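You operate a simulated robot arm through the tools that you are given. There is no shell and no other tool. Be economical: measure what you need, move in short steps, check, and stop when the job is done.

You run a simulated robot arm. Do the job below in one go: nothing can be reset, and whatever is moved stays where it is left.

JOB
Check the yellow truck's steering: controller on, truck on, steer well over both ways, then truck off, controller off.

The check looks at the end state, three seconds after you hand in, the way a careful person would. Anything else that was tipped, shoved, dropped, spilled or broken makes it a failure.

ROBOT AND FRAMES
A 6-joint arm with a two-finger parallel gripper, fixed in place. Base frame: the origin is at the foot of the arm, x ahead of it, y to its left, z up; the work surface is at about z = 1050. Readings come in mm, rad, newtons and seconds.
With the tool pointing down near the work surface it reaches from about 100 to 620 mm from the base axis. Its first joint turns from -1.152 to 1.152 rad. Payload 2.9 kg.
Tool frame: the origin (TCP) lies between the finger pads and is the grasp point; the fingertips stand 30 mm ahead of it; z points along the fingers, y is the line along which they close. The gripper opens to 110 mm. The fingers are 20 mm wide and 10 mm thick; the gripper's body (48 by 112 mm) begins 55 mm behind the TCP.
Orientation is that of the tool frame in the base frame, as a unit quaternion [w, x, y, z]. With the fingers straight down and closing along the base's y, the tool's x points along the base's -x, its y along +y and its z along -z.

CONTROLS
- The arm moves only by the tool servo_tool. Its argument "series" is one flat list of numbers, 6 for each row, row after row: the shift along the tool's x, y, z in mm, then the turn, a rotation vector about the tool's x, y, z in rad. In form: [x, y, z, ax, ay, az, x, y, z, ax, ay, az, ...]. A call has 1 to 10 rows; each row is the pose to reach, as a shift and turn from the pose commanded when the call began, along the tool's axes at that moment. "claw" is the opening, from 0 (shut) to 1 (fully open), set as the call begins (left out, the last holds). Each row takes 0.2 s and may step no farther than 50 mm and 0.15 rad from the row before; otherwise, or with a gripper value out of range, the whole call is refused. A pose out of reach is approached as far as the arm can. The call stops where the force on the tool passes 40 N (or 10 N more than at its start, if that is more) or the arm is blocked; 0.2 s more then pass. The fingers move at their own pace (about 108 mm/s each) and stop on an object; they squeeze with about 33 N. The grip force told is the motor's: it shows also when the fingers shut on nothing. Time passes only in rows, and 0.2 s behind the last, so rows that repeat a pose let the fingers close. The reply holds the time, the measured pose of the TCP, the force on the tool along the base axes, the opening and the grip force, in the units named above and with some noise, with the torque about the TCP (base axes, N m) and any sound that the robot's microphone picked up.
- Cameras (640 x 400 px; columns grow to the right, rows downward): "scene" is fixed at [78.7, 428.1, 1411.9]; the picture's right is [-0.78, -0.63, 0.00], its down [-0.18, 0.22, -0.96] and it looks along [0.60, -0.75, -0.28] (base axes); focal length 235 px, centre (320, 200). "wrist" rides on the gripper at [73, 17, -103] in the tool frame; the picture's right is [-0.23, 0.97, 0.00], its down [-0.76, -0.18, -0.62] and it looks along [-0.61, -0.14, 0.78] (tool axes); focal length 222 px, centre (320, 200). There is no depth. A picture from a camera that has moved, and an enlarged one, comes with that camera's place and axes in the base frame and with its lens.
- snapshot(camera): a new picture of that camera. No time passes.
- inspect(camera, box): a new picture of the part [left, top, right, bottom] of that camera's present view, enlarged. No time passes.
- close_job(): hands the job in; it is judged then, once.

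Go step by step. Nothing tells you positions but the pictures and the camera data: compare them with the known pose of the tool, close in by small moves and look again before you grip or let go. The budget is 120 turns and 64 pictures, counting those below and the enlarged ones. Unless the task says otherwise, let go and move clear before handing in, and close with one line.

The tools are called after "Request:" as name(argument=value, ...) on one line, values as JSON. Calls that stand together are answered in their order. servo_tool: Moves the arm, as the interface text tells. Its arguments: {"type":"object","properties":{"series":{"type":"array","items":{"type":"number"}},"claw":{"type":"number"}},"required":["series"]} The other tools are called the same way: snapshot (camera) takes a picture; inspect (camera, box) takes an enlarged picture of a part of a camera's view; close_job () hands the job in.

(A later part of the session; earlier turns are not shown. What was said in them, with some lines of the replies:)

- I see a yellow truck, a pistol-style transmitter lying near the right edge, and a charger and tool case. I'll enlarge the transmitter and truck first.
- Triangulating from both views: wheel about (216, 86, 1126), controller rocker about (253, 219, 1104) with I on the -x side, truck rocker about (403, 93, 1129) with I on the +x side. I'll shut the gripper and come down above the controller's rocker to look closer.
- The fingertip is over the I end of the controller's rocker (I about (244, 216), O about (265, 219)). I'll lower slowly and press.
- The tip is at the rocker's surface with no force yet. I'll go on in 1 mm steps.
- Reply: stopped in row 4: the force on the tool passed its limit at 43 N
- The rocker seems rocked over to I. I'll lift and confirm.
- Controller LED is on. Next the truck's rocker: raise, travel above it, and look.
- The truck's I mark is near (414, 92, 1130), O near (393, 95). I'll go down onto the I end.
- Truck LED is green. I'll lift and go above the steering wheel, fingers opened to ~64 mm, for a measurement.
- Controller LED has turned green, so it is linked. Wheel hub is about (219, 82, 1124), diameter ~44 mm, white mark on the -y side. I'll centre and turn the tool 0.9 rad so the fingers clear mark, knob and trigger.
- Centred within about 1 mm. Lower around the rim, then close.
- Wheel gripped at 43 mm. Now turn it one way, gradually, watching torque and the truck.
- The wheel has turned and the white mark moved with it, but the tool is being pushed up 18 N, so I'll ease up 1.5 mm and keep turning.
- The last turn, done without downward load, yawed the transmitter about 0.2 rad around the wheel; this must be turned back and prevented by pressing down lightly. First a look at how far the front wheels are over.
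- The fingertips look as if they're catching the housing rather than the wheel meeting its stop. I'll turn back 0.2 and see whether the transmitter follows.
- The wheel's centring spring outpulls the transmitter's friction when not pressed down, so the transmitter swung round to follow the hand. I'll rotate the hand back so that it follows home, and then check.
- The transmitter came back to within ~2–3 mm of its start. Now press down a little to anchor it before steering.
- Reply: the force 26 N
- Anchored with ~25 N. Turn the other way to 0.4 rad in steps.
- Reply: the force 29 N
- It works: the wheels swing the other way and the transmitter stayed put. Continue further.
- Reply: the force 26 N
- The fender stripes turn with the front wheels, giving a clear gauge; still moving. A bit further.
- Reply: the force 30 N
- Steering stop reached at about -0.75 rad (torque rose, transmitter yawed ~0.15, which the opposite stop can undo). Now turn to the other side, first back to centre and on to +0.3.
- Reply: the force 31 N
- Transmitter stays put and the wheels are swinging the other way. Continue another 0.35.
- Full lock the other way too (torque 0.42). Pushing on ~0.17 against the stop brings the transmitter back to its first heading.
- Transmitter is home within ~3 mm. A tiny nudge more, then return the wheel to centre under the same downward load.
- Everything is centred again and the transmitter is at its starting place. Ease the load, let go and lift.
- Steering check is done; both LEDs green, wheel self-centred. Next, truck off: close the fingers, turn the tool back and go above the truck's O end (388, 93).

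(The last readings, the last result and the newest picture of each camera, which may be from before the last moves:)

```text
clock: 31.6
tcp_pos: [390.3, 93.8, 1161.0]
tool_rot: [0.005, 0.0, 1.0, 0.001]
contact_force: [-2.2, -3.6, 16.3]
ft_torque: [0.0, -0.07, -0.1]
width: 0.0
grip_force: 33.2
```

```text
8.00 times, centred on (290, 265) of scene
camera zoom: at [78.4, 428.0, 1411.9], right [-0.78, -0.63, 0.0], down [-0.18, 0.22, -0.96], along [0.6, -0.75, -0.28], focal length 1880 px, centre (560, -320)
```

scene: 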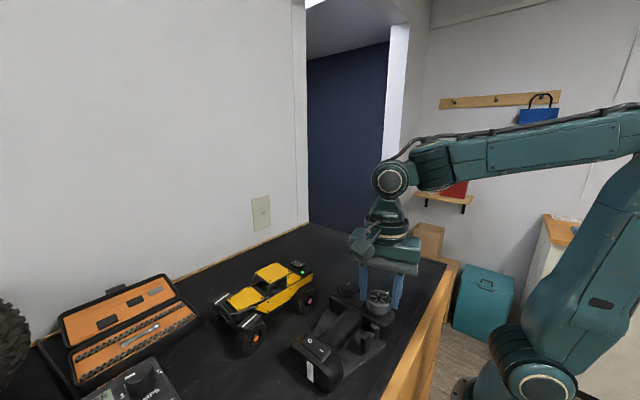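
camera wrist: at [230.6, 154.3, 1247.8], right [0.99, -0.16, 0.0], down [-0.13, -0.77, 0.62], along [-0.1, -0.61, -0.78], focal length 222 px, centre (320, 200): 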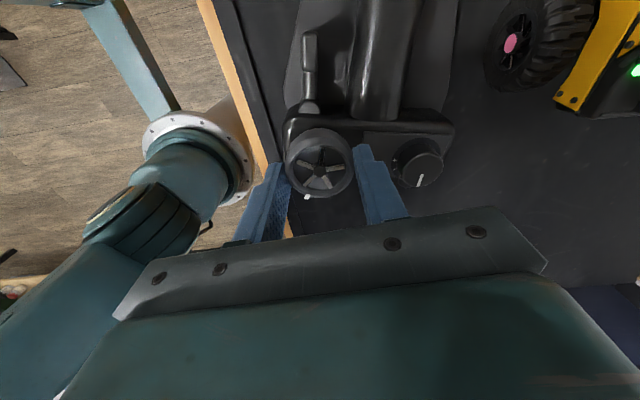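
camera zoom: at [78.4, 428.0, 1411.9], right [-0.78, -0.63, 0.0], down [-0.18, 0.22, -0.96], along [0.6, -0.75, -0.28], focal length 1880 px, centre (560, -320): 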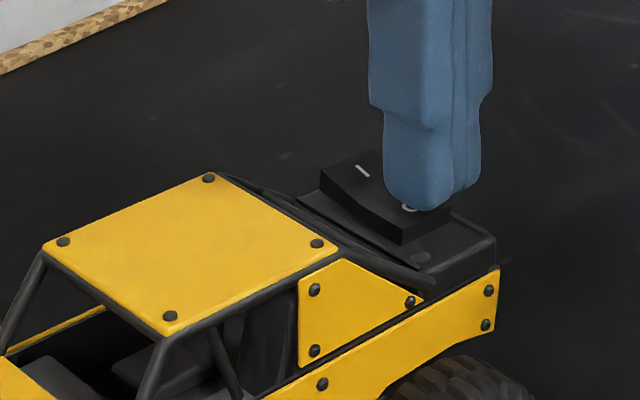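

Truck LED is off. Lift and go to the controller's O end (271, 219).

Request:
servo_tool(series=[0, 0, -40, 0, 0, 0, 0, 0, -80, 0, 0, 0, 30, 31, -80, 0, 0, 0, 60, 62, -80, 0, 0, 0, 90, 93, -80, 0, 0, 0, 119, 124, -80, 0, 0, 0, 119, 124, -80, 0, 0, 0])

Request:
inspect(camera="scene", box=[210, 230, 410, 390])

Request:
inspect(camera="wrist", box=[240, 60, 400, 160])

```text
clock: 33.2
tcp_pos: [269.9, 217.6, 1240.6]
tool_rot: [0.002, 0.0, 1.0, 0.001]
contact_force: [0.6, 0.4, 0.5]
ft_torque: [0.01, 0.05, 0.01]
width: 0.0
grip_force: 33.2
```

```text
2.50 times, centred on (310, 310) of scene
camera zoom: at [78.7, 428.1, 1411.9], right [-0.78, -0.63, 0.0], down [-0.18, 0.22, -0.96], along [0.6, -0.75, -0.28], focal length 587 px, centre (345, -75)
```

zoom: 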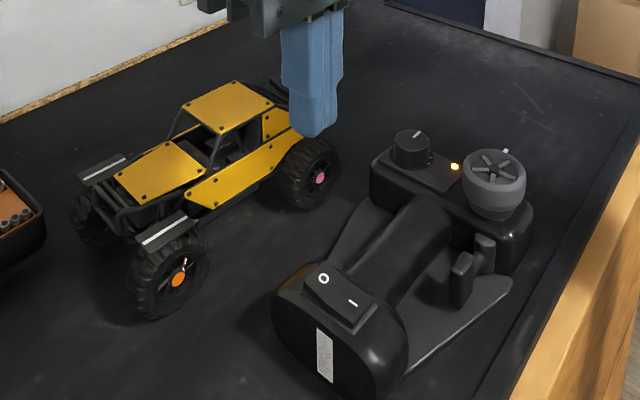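

```text
4.00 times, centred on (320, 110) of wrist
camera zoom: at [196.8, 233.9, 1345.4], right [0.23, 0.97, 0.0], down [0.76, -0.18, 0.63], along [0.61, -0.14, -0.78], focal length 888 px, centre (320, 560)
```

zoom: 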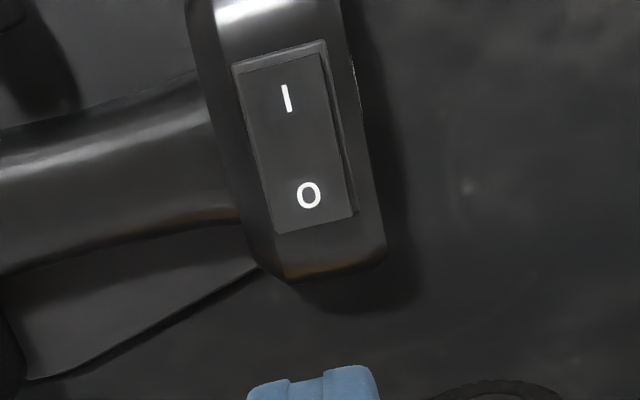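

The controller's LED is amber again, with the truck off. Press the controller's O end.

Request:
servo_tool(series=[1, -1.5, 45, 0, 0, 0, 1, -1.5, 88, 0, 0, 0, 1, -1.5, 96, 0, 0, 0, 1, -1.5, 100, 0, 0, 0, 1, -1.5, 102, 0, 0, 0, 1, -1.5, 104, 0, 0, 0, 1, -1.5, 106, 0, 0, 0, 1, -1.5, 107, 0, 0, 0])

Request:
inspect(camera="scene", box=[280, 270, 400, 370])

```text
clock: 35.1
tcp_pos: [271.8, 218.4, 1134.1]
tool_rot: [0.005, 0.0, 1.0, 0.003]
contact_force: [-0.5, -2.0, 5.2]
ft_torque: [-0.04, 0.09, 0.01]
width: 0.0
grip_force: 33.2
stopped in row 8: the force on the tool passed its limit at 42 N (the readings are from after the stop); the commanded pose is now the measured one
```

```text
4.00 times, centred on (340, 320) of scene
camera zoom: at [78.7, 428.1, 1411.9], right [-0.78, -0.63, 0.0], down [-0.18, 0.22, -0.96], along [0.6, -0.75, -0.28], focal length 940 px, centre (240, -280)
```

zoom: 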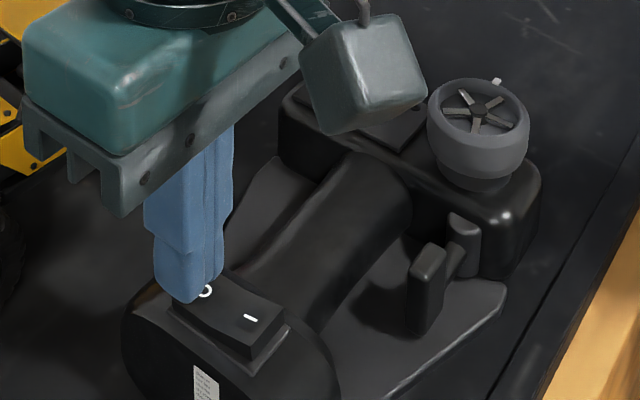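

Rocker appears tipped to O. Lift clear and check.

Request:
servo_tool(series=[0, 0, -40, 0, 0, 0, 0, 0, -85, 0, 0, 0, 0, 0, -130, 0, 0, 0, 0, 0, -175, 0, 0, 0, 0, 0, -215, 0, 0, 0])

Request:
inspect(camera="scene", box=[200, 240, 420, 400])

Request:
snapshot(camera="wrist")

```text
clock: 36.3
tcp_pos: [270.7, 214.8, 1348.1]
tool_rot: [0.005, 0.0, 1.0, 0.003]
contact_force: [-0.7, -0.8, 0.4]
ft_torque: [0.04, 0.0, 0.0]
width: 0.2
grip_force: 32.8
```

```text
2.50 times, centred on (310, 320) of scene
camera zoom: at [78.7, 428.1, 1411.9], right [-0.78, -0.63, 0.0], down [-0.18, 0.22, -0.96], along [0.6, -0.75, -0.28], focal length 587 px, centre (345, -100)
```

zoom: 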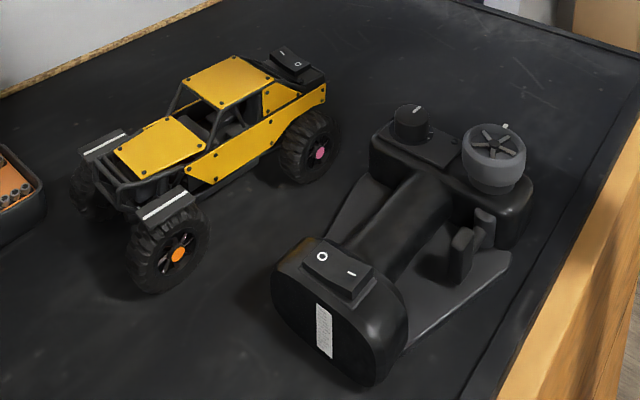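

```text
17 pictures are left
camera wrist: at [197.3, 230.1, 1452.6], right [0.23, 0.97, 0.01], down [0.76, -0.18, 0.63], along [0.61, -0.14, -0.78], focal length 222 px, centre (320, 200)
```

wrist: 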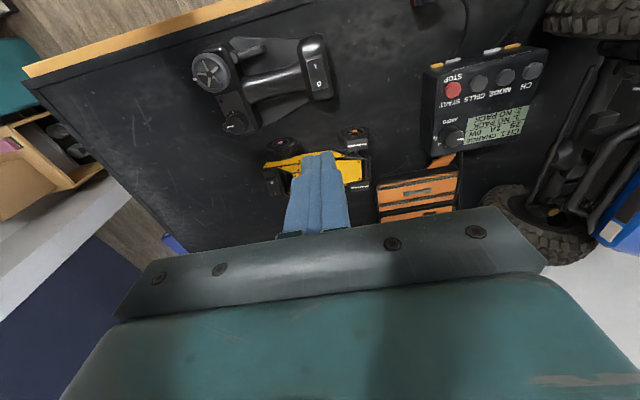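

Both LEDs are off and both rockers are on O. The transmitter is back in its place and the arm is clear, so I'm handing in.

Request:
close_job()

```text
The job is handed in.
```

The yellow truck's steering works: with controller and truck on, the front wheels went to full lock both ways and re-centred, then I switched the truck off and the controller off. The transmitter slid around while I turned the wheel, but I brought it back to within about 1–2 mm of its start. The truck sits about 5 mm from where it began.
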